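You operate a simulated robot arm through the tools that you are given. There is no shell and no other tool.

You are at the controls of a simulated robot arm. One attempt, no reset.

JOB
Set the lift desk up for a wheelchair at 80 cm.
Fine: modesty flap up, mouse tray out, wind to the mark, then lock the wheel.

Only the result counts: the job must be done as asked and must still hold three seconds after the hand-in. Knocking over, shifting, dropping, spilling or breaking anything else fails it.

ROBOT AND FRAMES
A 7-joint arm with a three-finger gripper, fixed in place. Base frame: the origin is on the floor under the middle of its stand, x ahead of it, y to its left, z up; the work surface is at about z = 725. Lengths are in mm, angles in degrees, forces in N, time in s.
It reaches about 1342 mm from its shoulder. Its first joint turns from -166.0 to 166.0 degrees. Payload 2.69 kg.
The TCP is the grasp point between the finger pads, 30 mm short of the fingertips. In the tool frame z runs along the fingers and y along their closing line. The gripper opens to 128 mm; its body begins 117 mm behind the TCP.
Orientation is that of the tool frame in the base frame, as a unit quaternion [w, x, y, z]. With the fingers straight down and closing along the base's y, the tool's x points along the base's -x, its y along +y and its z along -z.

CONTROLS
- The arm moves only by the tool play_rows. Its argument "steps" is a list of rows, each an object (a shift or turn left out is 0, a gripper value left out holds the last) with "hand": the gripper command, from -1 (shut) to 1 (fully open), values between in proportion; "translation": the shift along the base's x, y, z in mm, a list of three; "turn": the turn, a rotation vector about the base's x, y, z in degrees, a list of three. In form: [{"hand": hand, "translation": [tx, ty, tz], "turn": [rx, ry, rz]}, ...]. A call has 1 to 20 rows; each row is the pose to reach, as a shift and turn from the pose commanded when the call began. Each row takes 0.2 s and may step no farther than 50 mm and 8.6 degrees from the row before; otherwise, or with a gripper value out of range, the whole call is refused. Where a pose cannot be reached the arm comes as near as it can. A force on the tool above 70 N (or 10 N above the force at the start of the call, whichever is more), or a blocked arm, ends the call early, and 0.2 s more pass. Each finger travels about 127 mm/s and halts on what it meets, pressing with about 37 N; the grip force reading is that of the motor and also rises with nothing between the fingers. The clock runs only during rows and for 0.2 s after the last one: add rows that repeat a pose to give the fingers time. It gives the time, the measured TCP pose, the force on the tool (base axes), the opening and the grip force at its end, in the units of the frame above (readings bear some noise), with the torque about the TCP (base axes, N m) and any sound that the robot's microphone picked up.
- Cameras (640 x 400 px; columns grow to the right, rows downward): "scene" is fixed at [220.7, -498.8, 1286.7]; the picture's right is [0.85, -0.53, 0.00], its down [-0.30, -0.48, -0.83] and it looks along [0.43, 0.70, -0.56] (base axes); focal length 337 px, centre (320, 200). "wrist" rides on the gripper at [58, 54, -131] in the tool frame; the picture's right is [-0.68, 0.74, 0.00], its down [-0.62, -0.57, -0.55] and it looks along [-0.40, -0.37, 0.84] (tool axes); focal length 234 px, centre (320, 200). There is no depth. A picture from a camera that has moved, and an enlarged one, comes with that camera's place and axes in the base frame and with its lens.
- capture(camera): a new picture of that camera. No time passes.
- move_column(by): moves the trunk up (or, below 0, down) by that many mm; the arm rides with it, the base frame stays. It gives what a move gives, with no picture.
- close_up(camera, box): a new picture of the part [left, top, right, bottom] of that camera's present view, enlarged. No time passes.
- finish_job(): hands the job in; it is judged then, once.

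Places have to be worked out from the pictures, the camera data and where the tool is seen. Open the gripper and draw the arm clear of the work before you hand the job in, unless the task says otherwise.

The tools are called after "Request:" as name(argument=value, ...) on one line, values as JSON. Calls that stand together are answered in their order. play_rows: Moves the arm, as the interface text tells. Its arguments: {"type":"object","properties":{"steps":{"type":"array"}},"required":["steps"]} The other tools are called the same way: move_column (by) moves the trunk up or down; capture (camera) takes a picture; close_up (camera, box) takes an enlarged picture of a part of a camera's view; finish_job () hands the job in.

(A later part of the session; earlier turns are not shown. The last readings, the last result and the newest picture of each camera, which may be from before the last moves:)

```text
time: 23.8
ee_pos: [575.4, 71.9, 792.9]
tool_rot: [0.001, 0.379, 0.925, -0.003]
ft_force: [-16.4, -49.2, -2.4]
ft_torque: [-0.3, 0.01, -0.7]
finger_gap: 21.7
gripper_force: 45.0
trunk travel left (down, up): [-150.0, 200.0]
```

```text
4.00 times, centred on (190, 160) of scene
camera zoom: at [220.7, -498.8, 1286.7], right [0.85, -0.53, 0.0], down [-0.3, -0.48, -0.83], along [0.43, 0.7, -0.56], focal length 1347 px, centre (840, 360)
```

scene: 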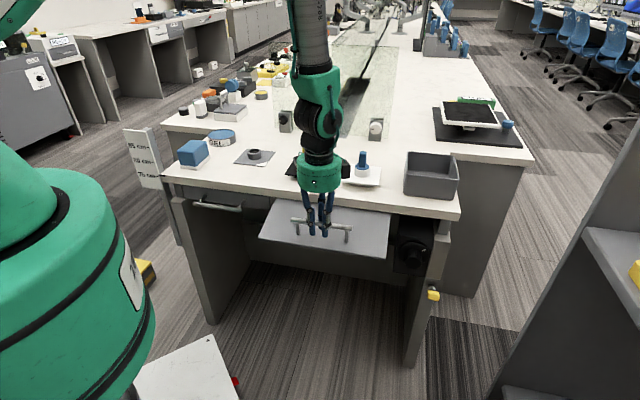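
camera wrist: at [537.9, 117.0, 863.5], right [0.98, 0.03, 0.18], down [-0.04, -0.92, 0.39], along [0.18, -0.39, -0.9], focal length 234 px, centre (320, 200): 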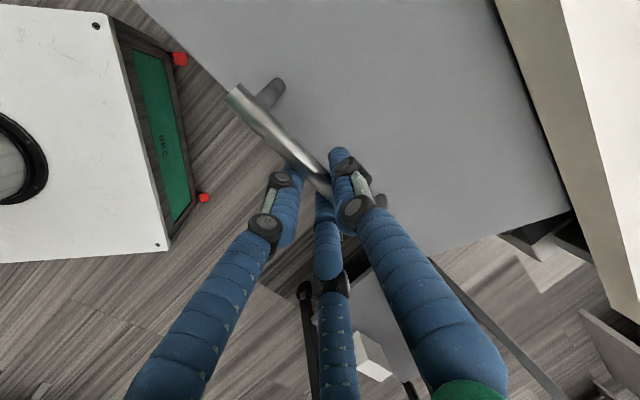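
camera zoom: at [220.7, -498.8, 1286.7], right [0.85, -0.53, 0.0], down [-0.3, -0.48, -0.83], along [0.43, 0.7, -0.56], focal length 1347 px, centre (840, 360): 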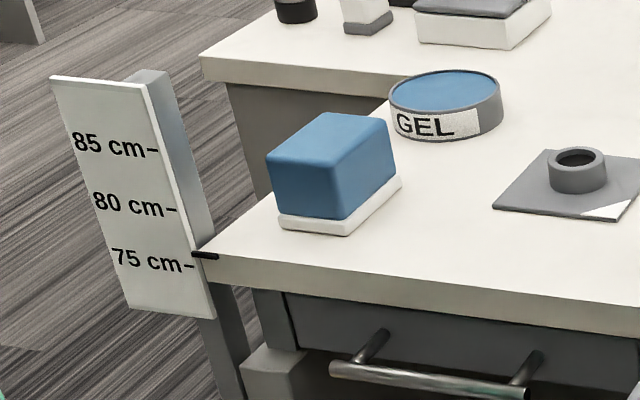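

Now the flap no longer rotates and only the desk rises a little, so the flap has reached its upper stop at about 90°. I ease the inward push, release, and watch whether the flap and the desk stay put.

Request:
play_rows(steps=[{"hand": -1, "translation": [-1.5, -1.5, 0]}, {"hand": 0.0, "translation": [-1.5, -1.5, 0]}, {"hand": 0.2, "translation": [-1.5, -1.5, 0]}, {"hand": 0.2, "translation": [-1.5, -1.5, 0]}, {"hand": 0.2, "translation": [-1.5, -1.5, 0]}])

Request:
close_up(camera="scene", box=[240, 160, 420, 280])

Request:
close_up(camera="scene", box=[110, 110, 270, 210])

```text
time: 25.0
ee_pos: [576.1, 73.3, 791.8]
tool_rot: [0.002, 0.38, 0.925, -0.002]
ft_force: [-1.1, -0.2, -0.2]
ft_torque: [0.02, 0.01, 0.0]
finger_gap: 76.9
gripper_force: 0.1
trunk travel left (down, up): [-150.0, 200.0]
```

```text
3.33 times, centred on (330, 220) of scene
camera zoom: at [220.7, -498.8, 1286.7], right [0.85, -0.53, 0.0], down [-0.3, -0.48, -0.83], along [0.43, 0.7, -0.56], focal length 1123 px, centre (287, 133)
```

zoom: 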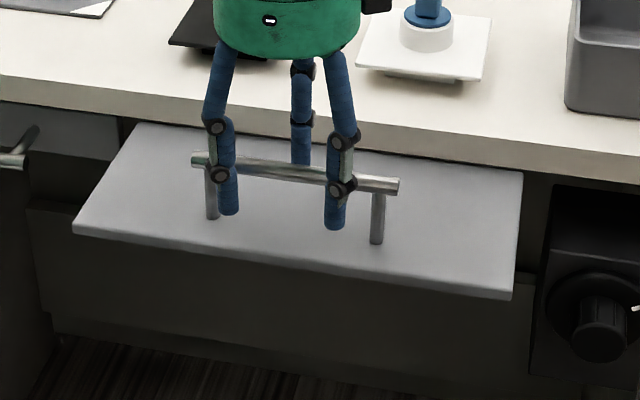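

```text
4.00 times, centred on (190, 160) of scene
camera zoom: at [220.7, -498.8, 1286.7], right [0.85, -0.53, 0.0], down [-0.3, -0.48, -0.83], along [0.43, 0.7, -0.56], focal length 1347 px, centre (840, 360)
```

zoom: 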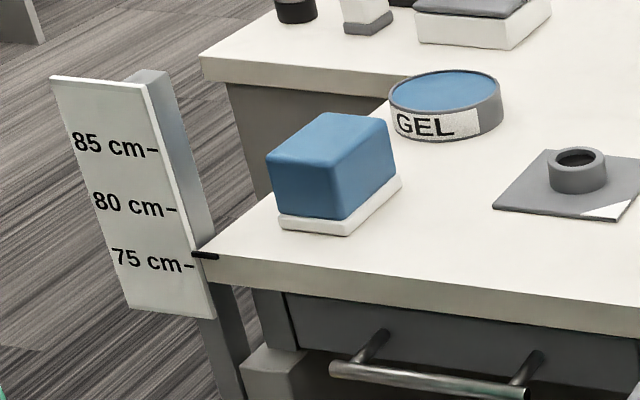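

The flap and desk both hold when released: the flap is up at its stop and the pointer is at about 75.9 cm. I back straight up off the bar, then move over to the tray handle at a 45° tilt. That handle should now be at about z≈712, c≈520, e≈34.

Request:
play_rows(steps=[{"hand": 0.2, "translation": [0, 0, 40]}, {"translation": [0, 0, 80]}, {"translation": [0, 0, 110]}, {"translation": [-36, 30, 110], "turn": [4.6, -4.5, 0]}, {"translation": [-72, 61, 110], "turn": [9.2, -9.0, 0]}, {"translation": [-107, 91, 110], "turn": [13.8, -13.5, 0]}, {"translation": [-143, 122, 110], "turn": [18.4, -17.9, 0]}, {"translation": [-179, 152, 110], "turn": [23.1, -22.4, 0]}, {"translation": [-215, 183, 110], "turn": [27.7, -26.9, 0]}, {"translation": [-250, 213, 110], "turn": [32.3, -31.4, 0]}, {"translation": [-250, 213, 110], "turn": [32.3, -31.4, 0]}])

Request:
capture(camera="wrist")

Request:
capture(camera="scene")

```text
time: 26.9
ee_pos: [175.8, 136.1, 726.0]
tool_rot: [-0.066, 0.348, 0.933, 0.059]
ft_force: [1.0, 1.0, 0.3]
ft_torque: [0.01, 0.1, 0.0]
finger_gap: 76.8
gripper_force: 0.1
trunk travel left (down, up): [-150.0, 200.0]
stopped in row 9: the force on the tool passed its limit at 108 N (the readings are from after the stop); the commanded pose is now the measured one
```

```text
taken
camera wrist: at [179.6, 193.0, 866.5], right [0.99, 0.12, -0.07], down [0.13, -0.91, 0.4], along [-0.01, -0.41, -0.91], focal length 234 px, centre (320, 200)
```

wrist: 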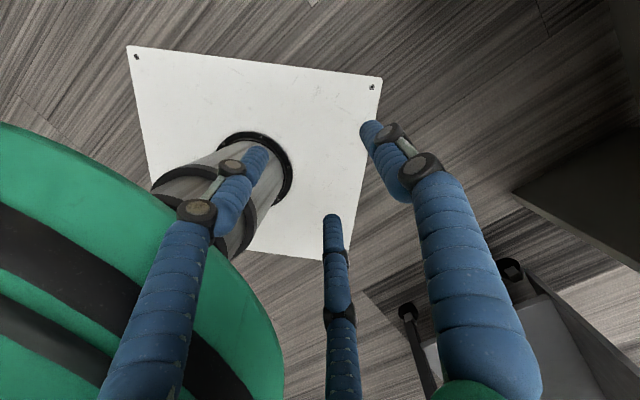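

```text
taken
```

scene: 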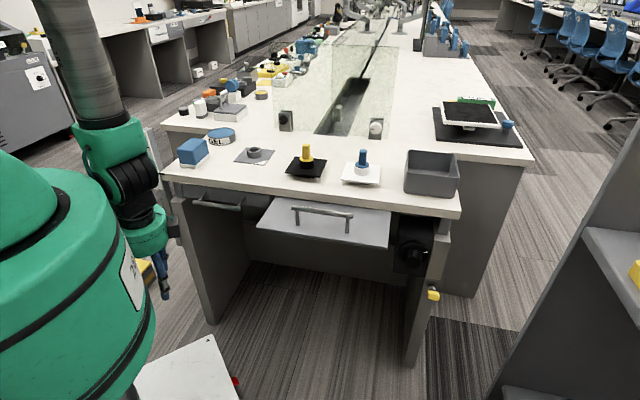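

The 45° pose that close to the base was out of reach, and the arm veered off until it touched its own stand; the desk and flap look untouched. I raise the trunk for more room and then come out carefully.

Request:
move_column(by=150)

Request:
capture(camera="scene")

Request:
capture(camera="wrist")

```text
time: 28.7
ee_pos: [177.0, 136.9, 874.7]
tool_rot: [-0.066, 0.348, 0.933, 0.059]
ft_force: [0.3, 0.3, 1.5]
ft_torque: [-0.19, 0.22, 0.02]
finger_gap: 76.6
gripper_force: 0.0
trunk travel left (down, up): [-300.0, 50.0]
```

```text
taken
```

scene: 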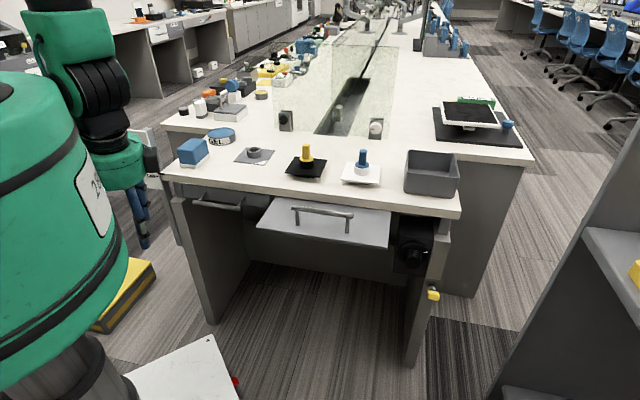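

```text
taken
camera wrist: at [178.6, 193.0, 1016.7], right [0.99, 0.12, -0.06], down [0.13, -0.91, 0.4], along [-0.01, -0.41, -0.91], focal length 234 px, centre (320, 200)
```

wrist: 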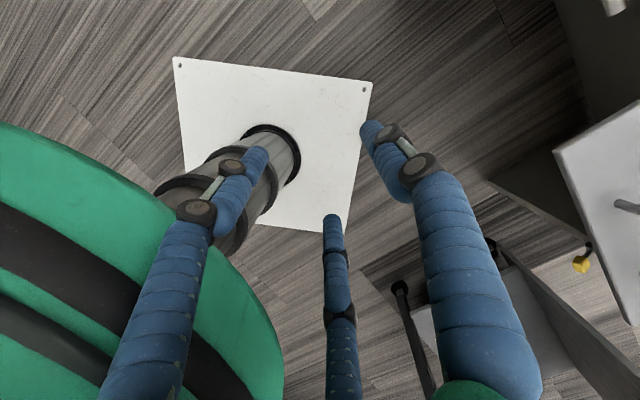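

Clear now. I straighten the tool to vertical and move out along +x/+y toward a point above the tray handle, checking partway.

Request:
play_rows(steps=[{"hand": 0.2, "translation": [25, 25, 10], "turn": [-2, -1, -0.8]}, {"translation": [55, 55, 25], "turn": [-4, -2, -1.6]}, {"translation": [85, 85, 40], "turn": [-6, -3, -2.4]}, {"translation": [115, 116, 50], "turn": [-8, -4, -3.2]}, {"translation": [140, 141, 50], "turn": [-9.8, -4.8, -3.9]}, {"translation": [140, 141, 50], "turn": [-9.8, -4.8, -3.9]}])

Request:
capture(camera="scene")

Request:
capture(camera="wrist")

```text
time: 30.1
ee_pos: [315.5, 275.9, 924.6]
tool_rot: [0.005, 0.382, 0.924, -0.003]
ft_force: [-0.9, -1.1, -0.5]
ft_torque: [0.1, -0.08, 0.01]
finger_gap: 76.9
gripper_force: 0.1
trunk travel left (down, up): [-300.0, 50.0]
```

```text
taken
```

scene: 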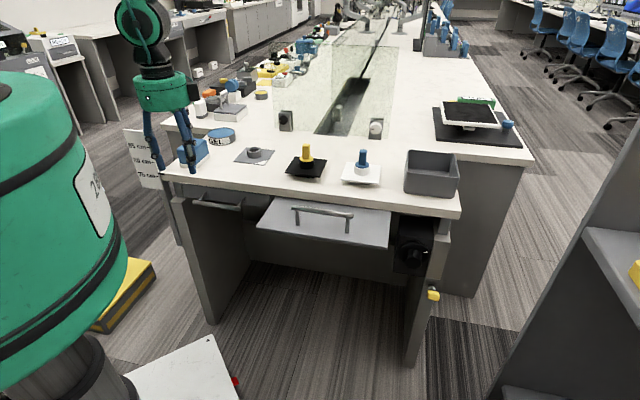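

```text
taken
camera wrist: at [311.3, 355.6, 1055.8], right [1.0, 0.05, 0.01], down [0.03, -0.83, 0.56], along [0.03, -0.56, -0.83], focal length 234 px, centre (320, 200)
```

wrist: 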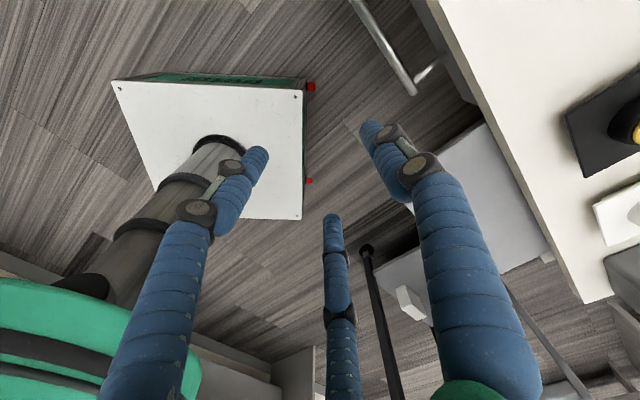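

The hand is vertical at (316, 276, 925) and close to the commanded pose. Let me locate the tray handle at its new height.

Request:
close_up(camera="scene", box=[160, 170, 280, 245])

Request:
close_up(camera="wrist", box=[340, 0, 500, 100])

```text
5.33 times, centred on (220, 208) of scene
camera zoom: at [220.7, -498.8, 1286.7], right [0.85, -0.53, 0.0], down [-0.3, -0.48, -0.83], along [0.43, 0.7, -0.56], focal length 1796 px, centre (853, 160)
```

zoom: 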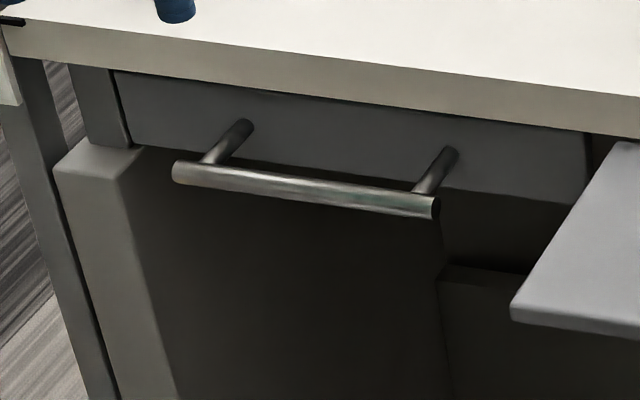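

```text
4.00 times, centred on (420, 50) of wrist
camera zoom: at [311.3, 355.6, 1055.8], right [1.0, 0.05, 0.01], down [0.03, -0.83, 0.56], along [0.03, -0.56, -0.83], focal length 937 px, centre (-80, 800)
```

zoom: 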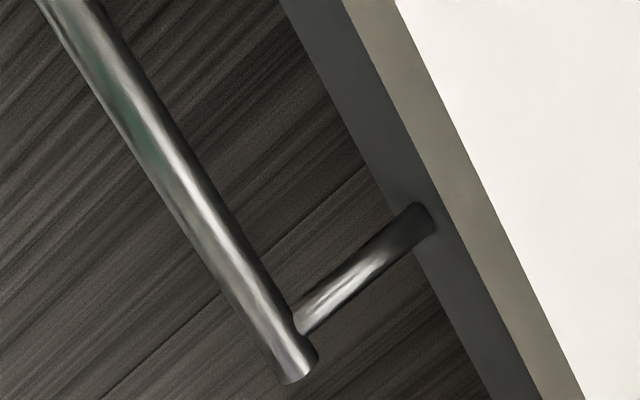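

The tray bar is centred at about (389, 357), z≈709. I pre-align above and in front of it with a 15° tilt, so the inner finger clears the desk edge, and part-close the fingers.

Request:
play_rows(steps=[{"hand": -0.1, "translation": [10, 11, -20], "turn": [2.8, -2.5, 0]}, {"translation": [20, 22, -45], "turn": [5.6, -5.0, 0]}, {"translation": [32, 37, -75], "turn": [8.4, -7.5, 0]}, {"translation": [47.7, 54.7, -109], "turn": [11.2, -10.0, 0]}, {"translation": [47.7, 54.7, -109], "turn": [11.2, -10.0, 0]}])

Request:
capture(camera="wrist")

Request:
close_up(camera="scene", box=[130, 110, 290, 250])

```text
time: 31.3
ee_pos: [367.3, 331.6, 814.9]
tool_rot: [0.047, 0.408, 0.904, 0.119]
ft_force: [-0.2, 2.0, 0.1]
ft_torque: [-0.13, -0.09, 0.09]
finger_gap: 57.6
gripper_force: 0.0
out of reach, approached as far as the arm can: row 4
trunk travel left (down, up): [-300.0, 50.0]
```

```text
taken
camera wrist: at [342.2, 385.6, 957.0], right [0.98, -0.04, 0.18], down [-0.1, -0.92, 0.38], along [0.15, -0.39, -0.91], focal length 234 px, centre (320, 200)
```

wrist: 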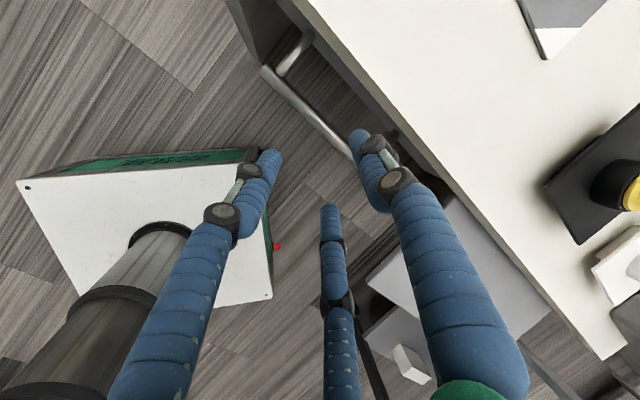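

```text
2.86 times, centred on (210, 180) of scene
camera zoom: at [220.7, -498.8, 1286.7], right [0.85, -0.53, 0.0], down [-0.3, -0.48, -0.83], along [0.43, 0.7, -0.56], focal length 962 px, centre (634, 257)
```

zoom: 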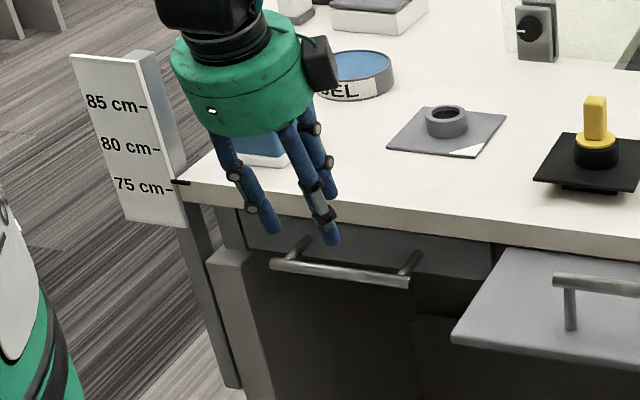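

The arm reports being at its reach limit but is within 4 mm of the asked pose, with a slight yaw. The fingers sit above the bar with the inner finger clear of the edge. I descend halfway along the tool axis and re-check.

Request:
play_rows(steps=[{"hand": -0.1, "translation": [4, 4, -24]}, {"translation": [8, 8.5, -48]}, {"translation": [8, 8.5, -48]}])

Request:
capture(camera="wrist")

Request:
close_up(camera="scene", box=[130, 110, 290, 250])

```text
time: 32.1
ee_pos: [373.8, 340.3, 768.4]
tool_rot: [0.048, 0.379, 0.917, 0.119]
ft_force: [0.7, 0.3, 0.9]
ft_torque: [0.0, 0.02, -0.02]
finger_gap: 57.5
gripper_force: 0.1
trunk travel left (down, up): [-300.0, 50.0]
```

```text
taken
camera wrist: at [344.5, 394.0, 908.0], right [0.98, 0.03, 0.19], down [-0.05, -0.92, 0.39], along [0.18, -0.39, -0.9], focal length 234 px, centre (320, 200)
```

wrist: 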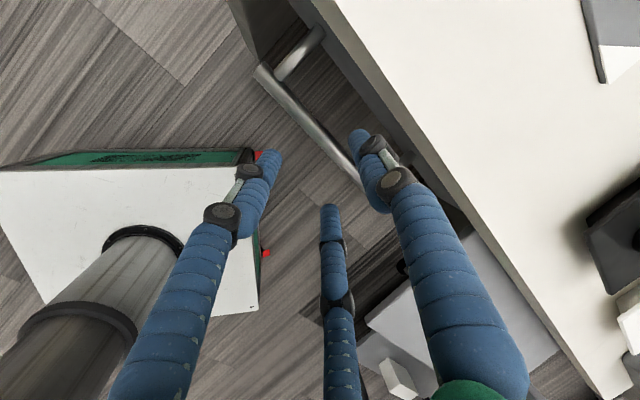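

```text
2.86 times, centred on (210, 180) of scene
camera zoom: at [220.7, -498.8, 1286.7], right [0.85, -0.53, 0.0], down [-0.3, -0.48, -0.83], along [0.43, 0.7, -0.56], focal length 962 px, centre (634, 257)
```

zoom: 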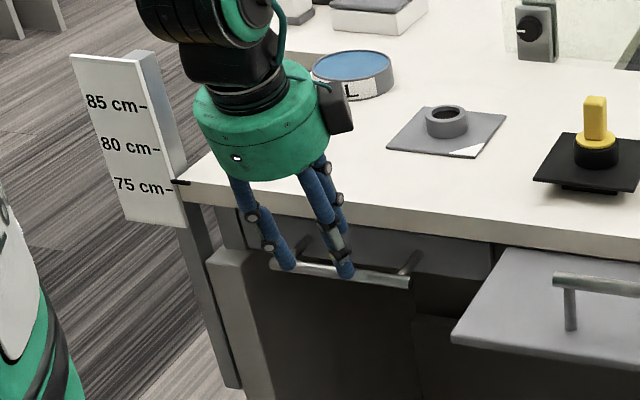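

Bar measured again at c≈528, z≈709, and the fingers are about 50 mm above it. I narrow the gap slightly and descend so the bar lies near the pads.

Request:
play_rows(steps=[{"hand": -0.2, "translation": [3.5, 3.6, -17]}, {"translation": [7, 7.2, -34]}, {"translation": [10.2, 10.5, -49.3]}, {"translation": [10.2, 10.5, -49.3]}])

Request:
capture(camera="wrist")

Request:
close_up(camera="scene", box=[130, 110, 290, 250])

```text
time: 33.1
ee_pos: [383.0, 349.6, 718.2]
tool_rot: [0.049, 0.379, 0.917, 0.118]
ft_force: [-0.1, -0.3, -0.6]
ft_torque: [-0.02, -0.01, 0.01]
finger_gap: 51.5
gripper_force: 0.2
trunk travel left (down, up): [-300.0, 50.0]
```

```text
taken
camera wrist: at [354.2, 404.6, 858.8], right [0.98, 0.03, 0.19], down [-0.05, -0.92, 0.39], along [0.18, -0.39, -0.9], focal length 234 px, centre (320, 200)
```

wrist: 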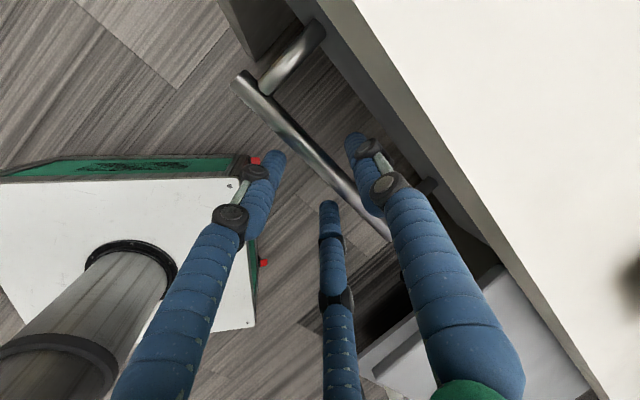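

```text
2.86 times, centred on (210, 180) of scene
camera zoom: at [220.7, -498.8, 1286.7], right [0.85, -0.53, 0.0], down [-0.3, -0.48, -0.83], along [0.43, 0.7, -0.56], focal length 962 px, centre (634, 257)
```

zoom: 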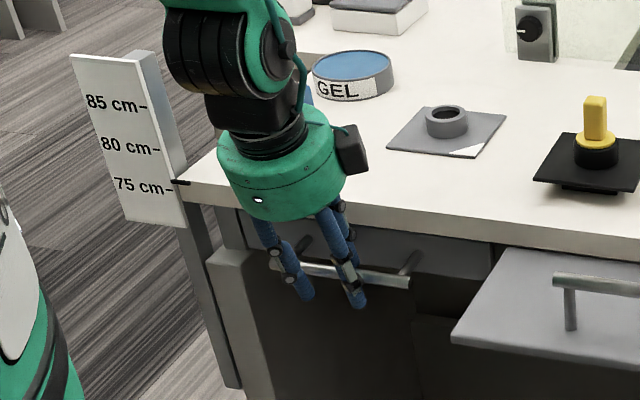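

The bar lies between the inner finger and the outer pair, and forces are zero. I cage it by partly closing and draw it outward along -n in short checked moves.

Request:
play_rows(steps=[{"hand": -0.6}, {"hand": -0.6}, {"hand": -0.6, "translation": [-10, -10.3, 0]}, {"translation": [-24, -24.7, 0]}, {"translation": [-38, -39, 0]}, {"translation": [-38, -39, 0]}])

Request:
close_up(camera="scene", box=[130, 110, 290, 250])

Request:
capture(camera="wrist")

```text
time: 34.5
ee_pos: [343.6, 312.7, 719.4]
tool_rot: [0.048, 0.379, 0.917, 0.118]
ft_force: [0.3, 0.1, -0.2]
ft_torque: [-0.03, 0.02, -0.01]
finger_gap: 25.7
gripper_force: 0.1
trunk travel left (down, up): [-300.0, 50.0]
```

```text
2.86 times, centred on (210, 180) of scene
camera zoom: at [220.7, -498.8, 1286.7], right [0.85, -0.53, 0.0], down [-0.3, -0.48, -0.83], along [0.43, 0.7, -0.56], focal length 962 px, centre (634, 257)
```

zoom: 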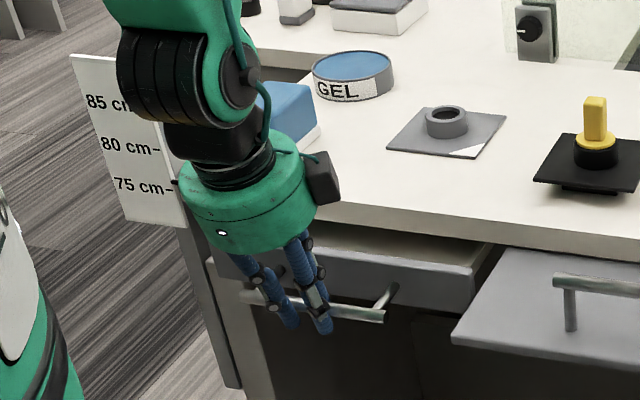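

```text
taken
camera wrist: at [315.4, 365.5, 859.5], right [0.98, 0.03, 0.19], down [-0.05, -0.92, 0.39], along [0.18, -0.39, -0.9], focal length 234 px, centre (320, 200)
```

wrist: 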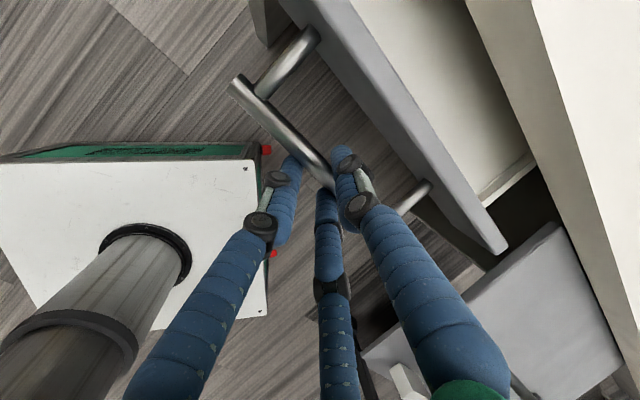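

The tray slides out easily with almost no force. I keep pulling in short moves.

Request:
play_rows(steps=[{"hand": -0.6, "translation": [-10, -10.3, 0]}, {"translation": [-22, -22.6, 0]}, {"translation": [-34, -35, 0]}, {"translation": [-34, -35, 0]}])

Request:
close_up(camera="scene", box=[130, 110, 290, 250])

```text
time: 35.5
ee_pos: [310.3, 277.4, 719.5]
tool_rot: [0.048, 0.379, 0.916, 0.119]
ft_force: [-0.7, 0.5, -0.5]
ft_torque: [0.0, 0.01, 0.0]
finger_gap: 25.9
gripper_force: 0.4
trunk travel left (down, up): [-300.0, 50.0]
```

```text
2.86 times, centred on (210, 180) of scene
camera zoom: at [220.7, -498.8, 1286.7], right [0.85, -0.53, 0.0], down [-0.3, -0.48, -0.83], along [0.43, 0.7, -0.56], focal length 962 px, centre (634, 257)
```

zoom: 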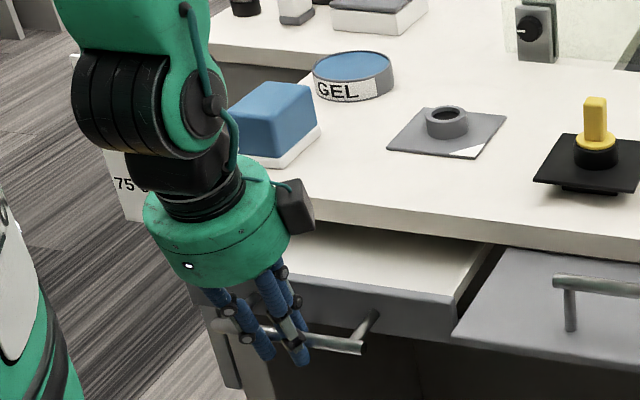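

About 104 mm out and still free. I continue in smaller moves while watching for the stop and the arm's own limits.

Request:
play_rows(steps=[{"hand": -0.6, "translation": [-9, -9.3, 0]}, {"translation": [-18, -18.5, 0]}, {"translation": [-28, -28.8, 0]}, {"translation": [-28, -28.8, 0]}])

Request:
close_up(camera="scene", box=[130, 110, 290, 250])

```text
time: 36.5
ee_pos: [281.5, 248.4, 717.7]
tool_rot: [0.049, 0.379, 0.917, 0.118]
ft_force: [-0.2, 1.1, 0.1]
ft_torque: [0.03, 0.02, -0.01]
finger_gap: 25.8
gripper_force: 0.3
trunk travel left (down, up): [-300.0, 50.0]
```

```text
2.86 times, centred on (210, 180) of scene
camera zoom: at [220.7, -498.8, 1286.7], right [0.85, -0.53, 0.0], down [-0.3, -0.48, -0.83], along [0.43, 0.7, -0.56], focal length 962 px, centre (634, 257)
```

zoom: 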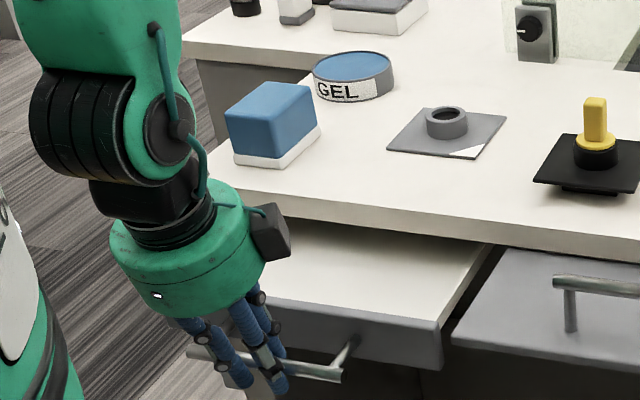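

About 145 mm out and still free. Continuing carefully.

Request:
play_rows(steps=[{"hand": -0.6, "translation": [-7, -7.2, 0]}, {"translation": [-14, -14.4, 0]}, {"translation": [-21, -21.6, 0]}, {"translation": [-21, -21.6, 0]}])

Request:
capture(camera="scene")

Request:
capture(camera="wrist")

```text
time: 37.5
ee_pos: [265.6, 230.2, 718.5]
tool_rot: [0.05, 0.379, 0.916, 0.121]
ft_force: [23.1, 23.4, -3.5]
ft_torque: [0.26, -0.27, 0.04]
finger_gap: 45.9
gripper_force: 14.8
trunk travel left (down, up): [-300.0, 50.0]
```

```text
taken
```

scene: 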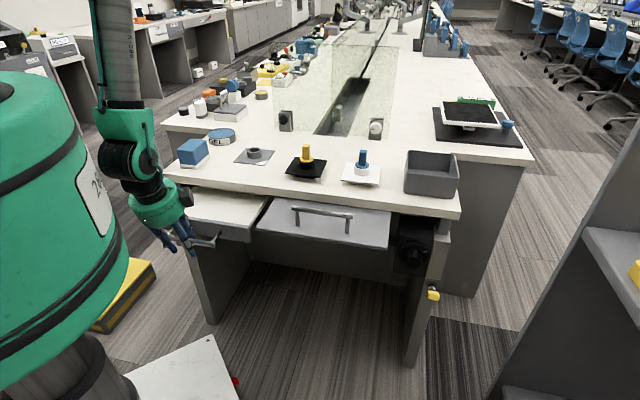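

```text
taken
camera wrist: at [236.0, 283.2, 859.5], right [0.98, 0.03, 0.19], down [-0.05, -0.92, 0.38], along [0.19, -0.38, -0.9], focal length 234 px, centre (320, 200)
```

wrist: 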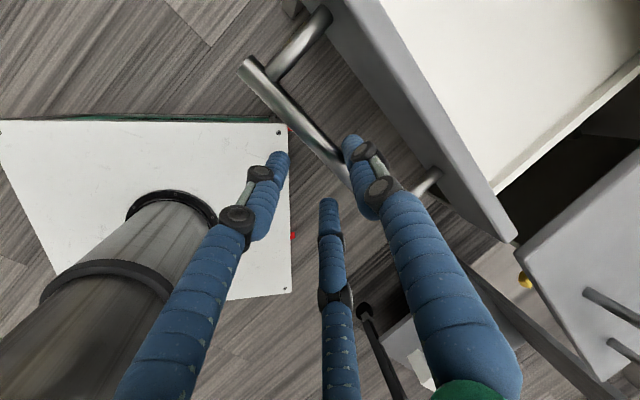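

Resistance of 33 N along +n and the finger pushed open mean the tray is at its outer stop (about 160 mm out). I relieve the hook, open slightly and rise straight up off the handle.

Request:
play_rows(steps=[{"hand": -0.2, "translation": [3, 3.1, 0]}, {"translation": [6.0, 6.2, 0]}, {"translation": [6.0, 6.2, 0]}, {"translation": [6.0, 6.2, 25]}, {"translation": [6.0, 6.2, 60]}, {"translation": [6.0, 6.2, 100]}, {"translation": [6.0, 6.2, 140]}, {"translation": [6.0, 6.2, 140]}])

Request:
capture(camera="scene")

Request:
close_up(camera="scene", box=[110, 110, 270, 250])

```text
time: 39.3
ee_pos: [267.1, 233.7, 860.4]
tool_rot: [0.047, 0.379, 0.917, 0.118]
ft_force: [-0.1, 0.2, -0.3]
ft_torque: [-0.02, -0.03, 0.03]
finger_gap: 51.0
gripper_force: 0.0
trunk travel left (down, up): [-300.0, 50.0]
```

```text
taken
```

scene: 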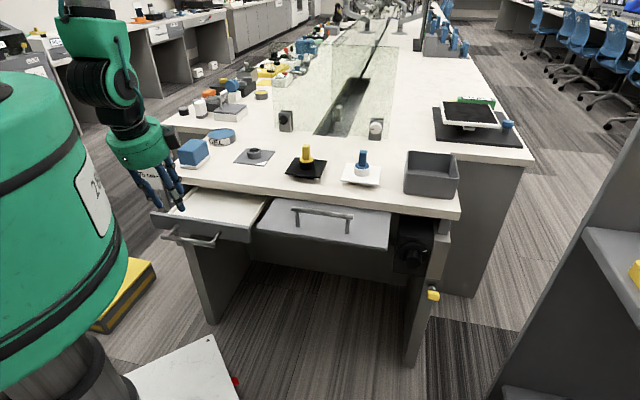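

```text
2.86 times, centred on (190, 180) of scene
camera zoom: at [220.7, -498.8, 1286.7], right [0.85, -0.53, 0.0], down [-0.3, -0.48, -0.83], along [0.43, 0.7, -0.56], focal length 962 px, centre (691, 257)
```

zoom: 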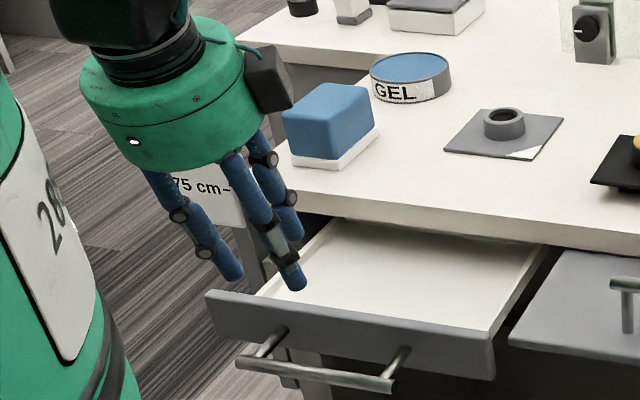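

The tray is out and stays out, and the flap is up. Next is the wheel: I move the arm away from the desk and across toward its right side.

Request:
play_rows(steps=[{"hand": 0.2, "translation": [5, -10, 40]}, {"translation": [20, -35, 80]}, {"translation": [45, -65, 110]}, {"translation": [75, -95, 140]}, {"translation": [105, -125, 160]}, {"translation": [135, -155, 170]}, {"translation": [160, -185, 180]}, {"translation": [185, -215, 190]}, {"translation": [185, -215, 190]}])

Request:
capture(camera="scene")

```text
refused: row 4 steps farther than a row can; nothing moved
```

```text
taken
```

scene: 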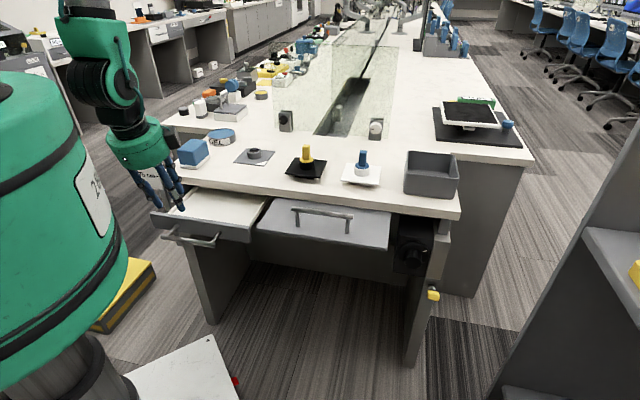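

One row stepped too far, so nothing moved. I resend with smaller steps.

Request:
play_rows(steps=[{"hand": 0.2, "translation": [5, -10, 35]}, {"translation": [18, -30, 70]}, {"translation": [38, -56, 95]}, {"translation": [62, -84, 118]}, {"translation": [88, -113, 138]}, {"translation": [114, -143, 153]}, {"translation": [140, -173, 168]}, {"translation": [163, -198, 180]}, {"translation": [185, -220, 190]}, {"translation": [185, -220, 190]}])

Request:
capture(camera="scene")

```text
time: 41.5
ee_pos: [453.5, 13.2, 1047.7]
tool_rot: [0.048, 0.38, 0.916, 0.118]
ft_force: [-0.8, -0.8, -0.2]
ft_torque: [0.03, 0.02, 0.02]
finger_gap: 77.0
gripper_force: 0.0
trunk travel left (down, up): [-300.0, 50.0]
```

```text
taken
```

scene: 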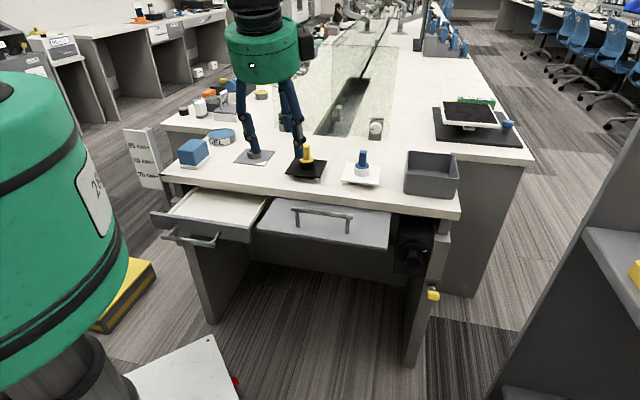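

The flap, tray and desk items are untouched. I lower the trunk back to its original height and then turn the tool level while heading to the right side.

Request:
move_column(by=-150)

Request:
play_rows(steps=[{"hand": 1, "translation": [20, -15, 5], "turn": [4.3, -4.2, 0]}, {"translation": [40, -30, 10], "turn": [8.6, -8.4, 0]}, {"translation": [60, -45, 15], "turn": [12.9, -12.5, 0]}, {"translation": [80, -60, 20], "turn": [17.2, -16.7, 0]}, {"translation": [100, -75, 25], "turn": [21.5, -20.9, 0]}, {"translation": [120, -90, 30], "turn": [25.8, -25.1, 0]}, {"translation": [140, -105, 35], "turn": [30.1, -29.3, 0]}, {"translation": [160, -120, 40], "turn": [34.4, -33.5, 0]}, {"translation": [175, -130, 45], "turn": [38.7, -37.6, 0]}, {"translation": [190, -140, 50], "turn": [43.0, -41.8, 0]}, {"translation": [205, -150, 50], "turn": [47.3, -46.0, 0]}, {"translation": [220, -160, 50], "turn": [53.8, -52.3, 0]}])

```text
time: 43.2
ee_pos: [452.2, 12.8, 897.5]
tool_rot: [0.048, 0.379, 0.917, 0.119]
ft_force: [0.1, 0.6, 1.0]
ft_torque: [0.01, -0.02, 0.01]
finger_gap: 76.9
gripper_force: 0.0
trunk travel left (down, up): [-150.0, 200.0]
```

```text
refused: row 12 steps farther than a row can; nothing moved
```

Trunk is lowered. I resend the turn with even steps.

Request:
play_rows(steps=[{"hand": 1, "translation": [18, -13, 5], "turn": [4.5, -4.4, 0]}, {"translation": [36, -26, 10], "turn": [9.0, -8.75, 0]}, {"translation": [54, -40, 15], "turn": [13.5, -13.1, 0]}, {"translation": [72, -53, 20], "turn": [18.0, -17.5, 0]}, {"translation": [90, -66, 25], "turn": [22.5, -21.9, 0]}, {"translation": [108, -80, 30], "turn": [27.0, -26.25, 0]}, {"translation": [126, -93, 35], "turn": [31.5, -30.6, 0]}, {"translation": [144, -106, 40], "turn": [36.0, -35.0, 0]}, {"translation": [162, -120, 45], "turn": [40.5, -39.4, 0]}, {"translation": [180, -133, 50], "turn": [45.0, -43.75, 0]}, {"translation": [198, -146, 50], "turn": [49.5, -48.1, 0]}, {"translation": [216, -160, 50], "turn": [54.0, -52.5, 0]}, {"translation": [216, -160, 50], "turn": [54.0, -52.5, 0]}])

Request:
capture(camera="scene")

Request:
capture(camera="wrist")

```text
time: 46.0
ee_pos: [670.2, -148.1, 947.5]
tool_rot: [0.262, 0.271, 0.653, 0.657]
ft_force: [-0.1, 0.2, -0.8]
ft_torque: [0.0, -0.02, 0.01]
finger_gap: 128.1
gripper_force: 0.1
trunk travel left (down, up): [-150.0, 200.0]
```

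```text
taken
```

scene: 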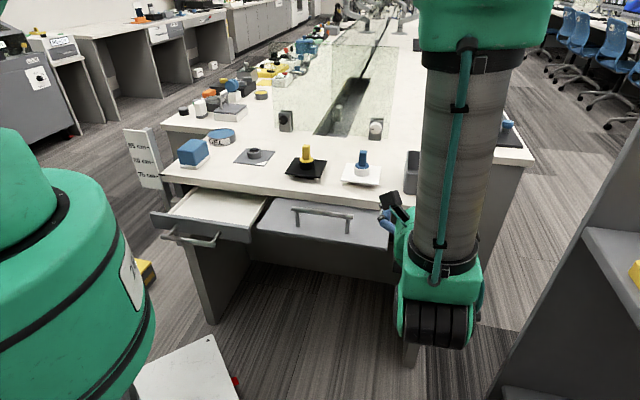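

```text
taken
camera wrist: at [536.1, -202.5, 1001.1], right [0.49, -0.48, 0.73], down [0.05, -0.82, -0.57], along [0.87, 0.32, -0.37], focal length 234 px, centre (320, 200)
```

wrist: 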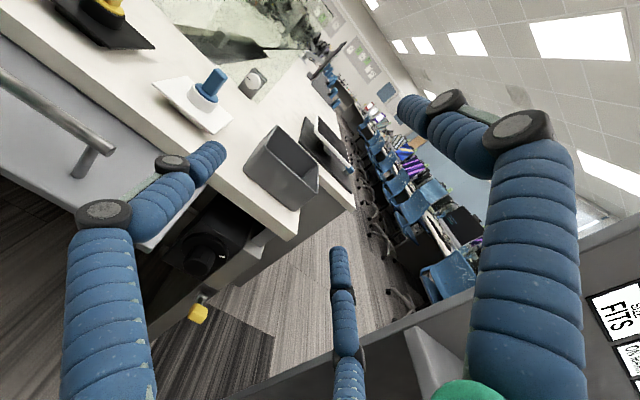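

The cabinet on the right is at about e≈980, well clear. The tool is level at c≈361, e≈584. I shift to the knob axis (e≈616) and lower to z≈604, staying in front.

Request:
play_rows(steps=[{"hand": 1, "translation": [5, -5, -44]}, {"translation": [10, -10, -88]}, {"translation": [15, -15, -132]}, {"translation": [20, -19, -176]}, {"translation": [23, -22, -220]}, {"translation": [23, -22, -264]}, {"translation": [23, -22, -308]}, {"translation": [23, -22, -343]}, {"translation": [23, -22, -343]}])

Request:
capture(camera="wrist")

Request:
capture(camera="scene")

```text
time: 48.0
ee_pos: [691.8, -170.3, 603.6]
tool_rot: [0.262, 0.27, 0.654, 0.656]
ft_force: [0.1, -0.1, 0.4]
ft_torque: [0.01, -0.04, -0.01]
finger_gap: 127.8
gripper_force: 0.1
trunk travel left (down, up): [-150.0, 200.0]
```

```text
taken
camera wrist: at [558.6, -223.9, 658.5], right [0.49, -0.48, 0.73], down [0.05, -0.82, -0.57], along [0.87, 0.32, -0.38], focal length 234 px, centre (320, 200)
```

wrist: 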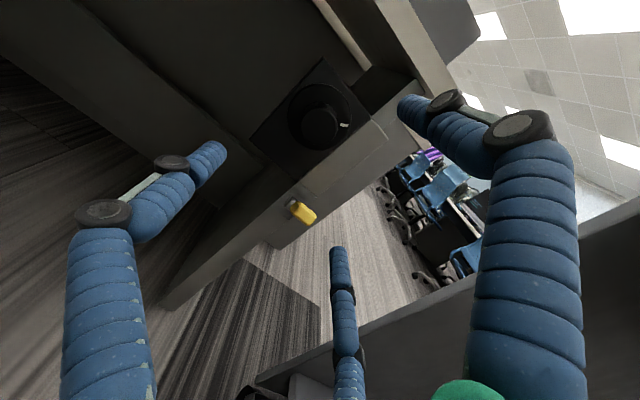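

```text
taken
```

scene: 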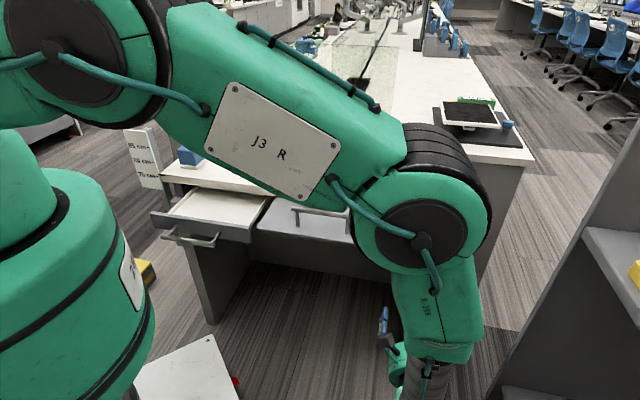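

Good frontal view of the wheel and lever. Enlarging both for exact positions and any marks.

Request:
close_up(camera="wrist", box=[240, 50, 400, 150])

Request:
close_up(camera="wrist", box=[250, 160, 346, 240])

Request:
close_up(camera="wrist", box=[230, 40, 410, 240])

```text
4.00 times, centred on (320, 100) of wrist
camera zoom: at [558.6, -223.9, 658.5], right [0.49, -0.48, 0.73], down [0.05, -0.82, -0.57], along [0.87, 0.32, -0.38], focal length 937 px, centre (320, 600)
```

zoom: 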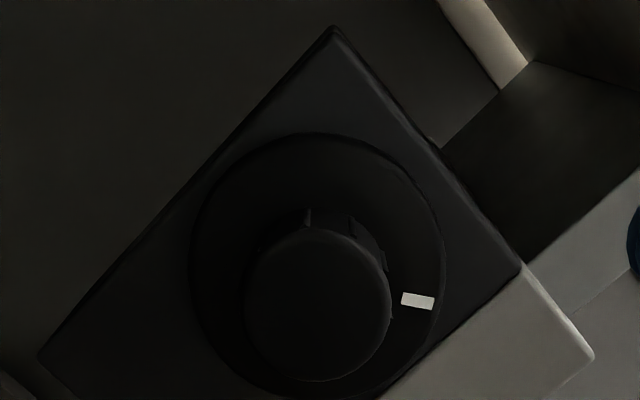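

```text
5.00 times, centred on (298, 200) of wrist
camera zoom: at [558.6, -223.9, 658.5], right [0.49, -0.48, 0.73], down [0.05, -0.82, -0.57], along [0.87, 0.32, -0.38], focal length 1171 px, centre (430, 200)
```

zoom: 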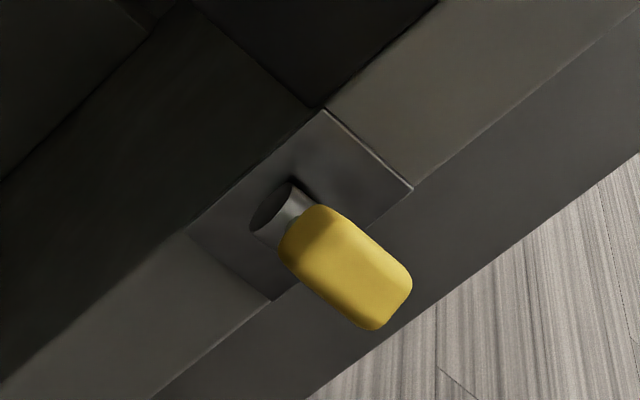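

```text
2.00 times, centred on (320, 140) of wrist
camera zoom: at [558.6, -223.9, 658.5], right [0.49, -0.48, 0.73], down [0.05, -0.82, -0.57], along [0.87, 0.32, -0.38], focal length 468 px, centre (320, 320)
```

zoom: 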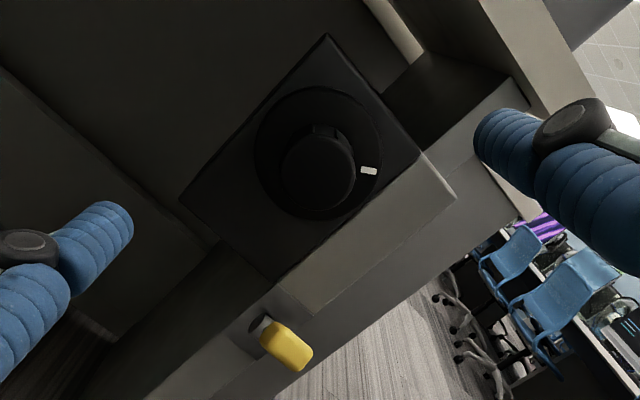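

The knob axis is at e≈614.5, z≈602.5 and the tool is already centred on it. The wheel's mark has turned clockwise by about 110° for the 34 mm rise so far (roughly 0.28–0.3 mm/deg), so clockwise raises the desk. I go in with the fingers part-open until their tips are just short of the disc.

Request:
play_rows(steps=[{"hand": 0.4, "translation": [25, 26, 0]}, {"translation": [55, 57, -1]}, {"translation": [85, 87, -1]}, {"translation": [105, 108, -1]}, {"translation": [116, 119.5, -1]}, {"translation": [116, 119.5, -1]}])

Request:
capture(camera="wrist")

Request:
capture(camera="scene")

```text
time: 49.4
ee_pos: [809.6, -49.5, 603.3]
tool_rot: [0.262, 0.27, 0.654, 0.656]
ft_force: [0.3, 0.1, 0.4]
ft_torque: [-0.01, -0.01, 0.01]
finger_gap: 89.5
gripper_force: 0.0
trunk travel left (down, up): [-150.0, 200.0]
```

```text
taken
camera wrist: at [675.6, -104.2, 657.3], right [0.49, -0.48, 0.73], down [0.05, -0.82, -0.57], along [0.87, 0.32, -0.38], focal length 234 px, centre (320, 200)
```

wrist: 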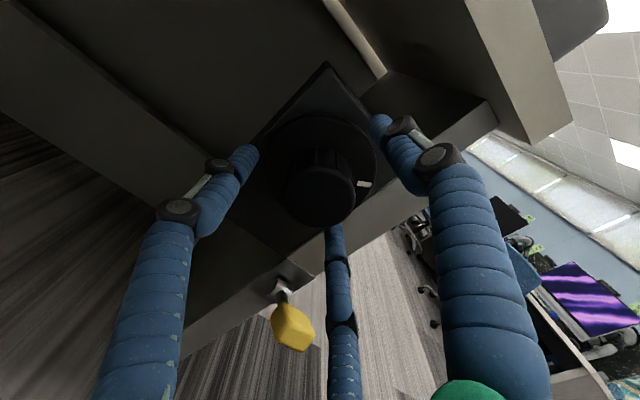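

```text
taken
```

scene: 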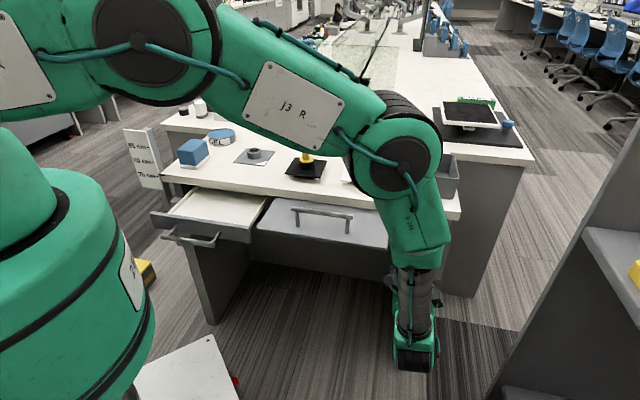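

The knob front is centred on the TCP point (about (320,195) in the image). I close on it.

Request:
play_rows(steps=[{"hand": -1}, {"hand": -1}, {"hand": -1}, {"hand": -1}])

Request:
capture(camera="wrist")

```text
time: 50.4
ee_pos: [811.5, -52.2, 602.6]
tool_rot: [0.263, 0.272, 0.653, 0.657]
ft_force: [24.7, -26.7, -21.2]
ft_torque: [-0.87, 0.58, -1.32]
finger_gap: 49.3
gripper_force: 37.3
trunk travel left (down, up): [-150.0, 200.0]
```

```text
taken
camera wrist: at [677.1, -105.9, 656.6], right [0.49, -0.48, 0.73], down [0.05, -0.82, -0.57], along [0.87, 0.32, -0.38], focal length 234 px, centre (320, 200)
```

wrist: 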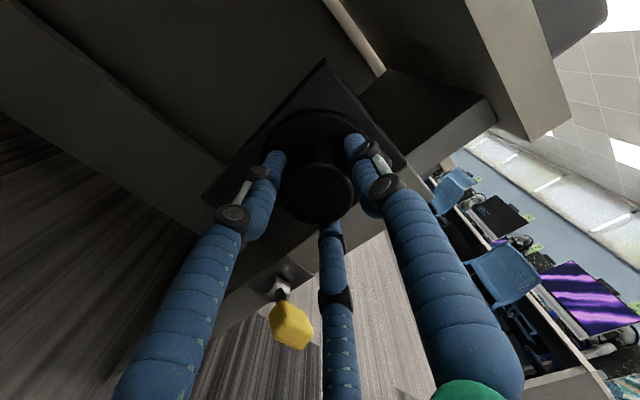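

Gripped on the 49 mm knob. The tool is being pulled about 36 N along +e and 21 N down, so the knob centre is a few mm that way. I re-centre before turning.

Request:
play_rows(steps=[{"hand": -1, "translation": [1.2, -1.2, -0.8]}, {"translation": [2.3, -2.3, -1.6]}, {"translation": [2.3, -2.3, -1.6]}])

```text
time: 51.2
ee_pos: [809.9, -52.1, 602.6]
tool_rot: [0.262, 0.271, 0.653, 0.657]
ft_force: [5.1, -22.7, 1.7]
ft_torque: [-0.08, -0.09, -0.71]
finger_gap: 49.0
gripper_force: 37.0
trunk travel left (down, up): [-150.0, 200.0]
```

The forces are smaller now. I try the first clockwise turn of 20° about the knob axis.

Request:
play_rows(steps=[{"hand": -1, "translation": [0, -1.4, 0]}, {"translation": [0, -1.4, 0], "turn": [3.5, 3.6, 0]}, {"translation": [0, -1.4, 0], "turn": [7.0, 7.2, 0]}, {"translation": [0, -1.4, 0], "turn": [10.5, 10.8, 0]}, {"translation": [0, -1.4, 0], "turn": [13.9, 14.3, 0]}, {"translation": [0, -1.4, 0], "turn": [13.9, 14.3, 0]}])

Request:
close_up(camera="scene", box=[110, 110, 270, 210])

Request:
capture(camera="wrist")

```text
time: 52.6
ee_pos: [811.1, -52.7, 601.3]
tool_rot: [0.145, 0.38, 0.596, 0.693]
ft_force: [20.1, 9.1, -1.3]
ft_torque: [0.1, -0.18, -0.52]
finger_gap: 48.1
gripper_force: 36.5
trunk travel left (down, up): [-150.0, 200.0]
```

```text
4.00 times, centred on (190, 160) of scene
camera zoom: at [220.7, -498.8, 1286.7], right [0.85, -0.53, 0.0], down [-0.3, -0.48, -0.83], along [0.43, 0.7, -0.56], focal length 1347 px, centre (840, 360)
```

zoom: 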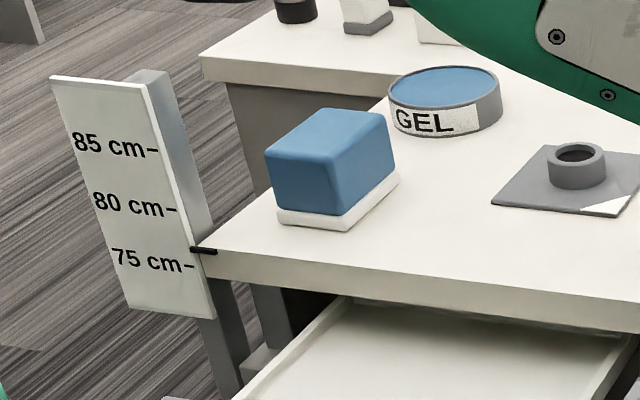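

```text
taken
camera wrist: at [693.6, -122.3, 672.0], right [0.64, -0.62, 0.45], down [-0.11, -0.66, -0.75], along [0.76, 0.43, -0.49], focal length 234 px, centre (320, 200)
```

wrist: 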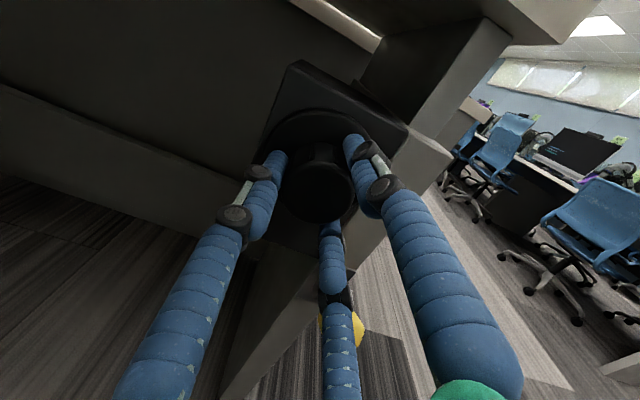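

Clockwise turning raises the desk, about 5 mm for 20°, and the pointer is now near 76.6 cm. I continue turning 60° in the same grip.

Request:
play_rows(steps=[{"hand": -1, "translation": [1, 0.4, 0], "turn": [3.5, 3.6, 0]}, {"translation": [1, 0.4, 0], "turn": [7.0, 7.2, 0]}, {"translation": [1, 0.4, 0], "turn": [10.5, 10.8, 0]}, {"translation": [1, 0.4, 0], "turn": [13.9, 14.3, 0]}, {"translation": [1, 0.4, 0], "turn": [17.4, 17.9, 0]}, {"translation": [1, 0.4, 0], "turn": [20.9, 21.5, 0]}, {"translation": [1, 0.4, 0], "turn": [24.4, 25.1, 0]}, {"translation": [1, 0.4, 0], "turn": [27.9, 28.7, 0]}, {"translation": [1, 0.4, 0], "turn": [31.4, 32.3, 0]}, {"translation": [1, 0.4, 0], "turn": [34.9, 35.9, 0]}, {"translation": [1, 0.4, 0], "turn": [38.3, 39.4, 0]}, {"translation": [1, 0.4, 0], "turn": [41.8, 43.0, 0]}, {"translation": [1, 0.4, 0], "turn": [41.8, 43.0, 0]}])

Request:
close_up(camera="scene", box=[110, 110, 270, 210])

Request:
capture(camera="scene")

Request:
capture(camera="wrist")

```text
time: 55.2
ee_pos: [805.1, -56.0, 602.3]
tool_rot: [-0.201, 0.625, 0.334, 0.676]
ft_force: [23.4, -7.0, -22.6]
ft_torque: [-0.97, 0.92, -1.25]
finger_gap: 48.2
gripper_force: 44.6
out of reach, approached as far as the arm can: row 12
trunk travel left (down, up): [-150.0, 200.0]
stopped in row 12: the force on the tool passed its limit at 154 N (the readings are from after the stop); the commanded pose is now the measured one
```

```text
4.00 times, centred on (190, 160) of scene
camera zoom: at [220.7, -498.8, 1286.7], right [0.85, -0.53, 0.0], down [-0.3, -0.48, -0.83], along [0.43, 0.7, -0.56], focal length 1347 px, centre (840, 360)
```

zoom: 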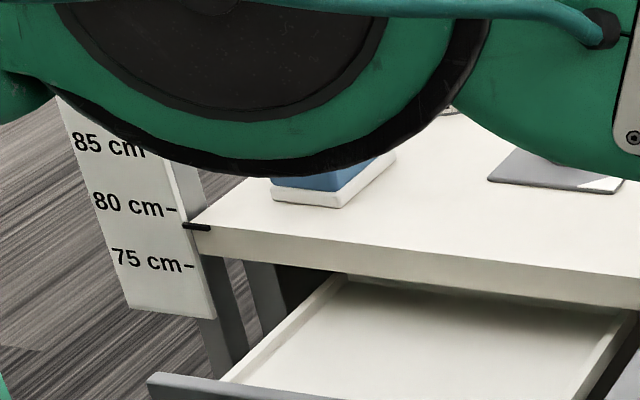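

```text
taken
```

scene: 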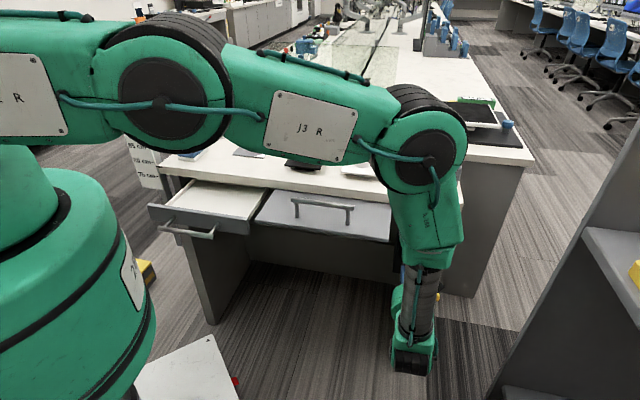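

```text
taken
camera wrist: at [740.4, -176.4, 670.3], right [0.6, -0.61, -0.52], down [-0.7, -0.08, -0.71], along [0.4, 0.79, -0.47], focal length 234 px, centre (320, 200)
```

wrist: 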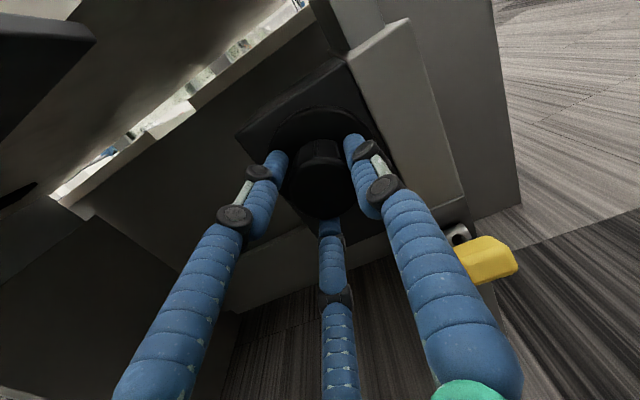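

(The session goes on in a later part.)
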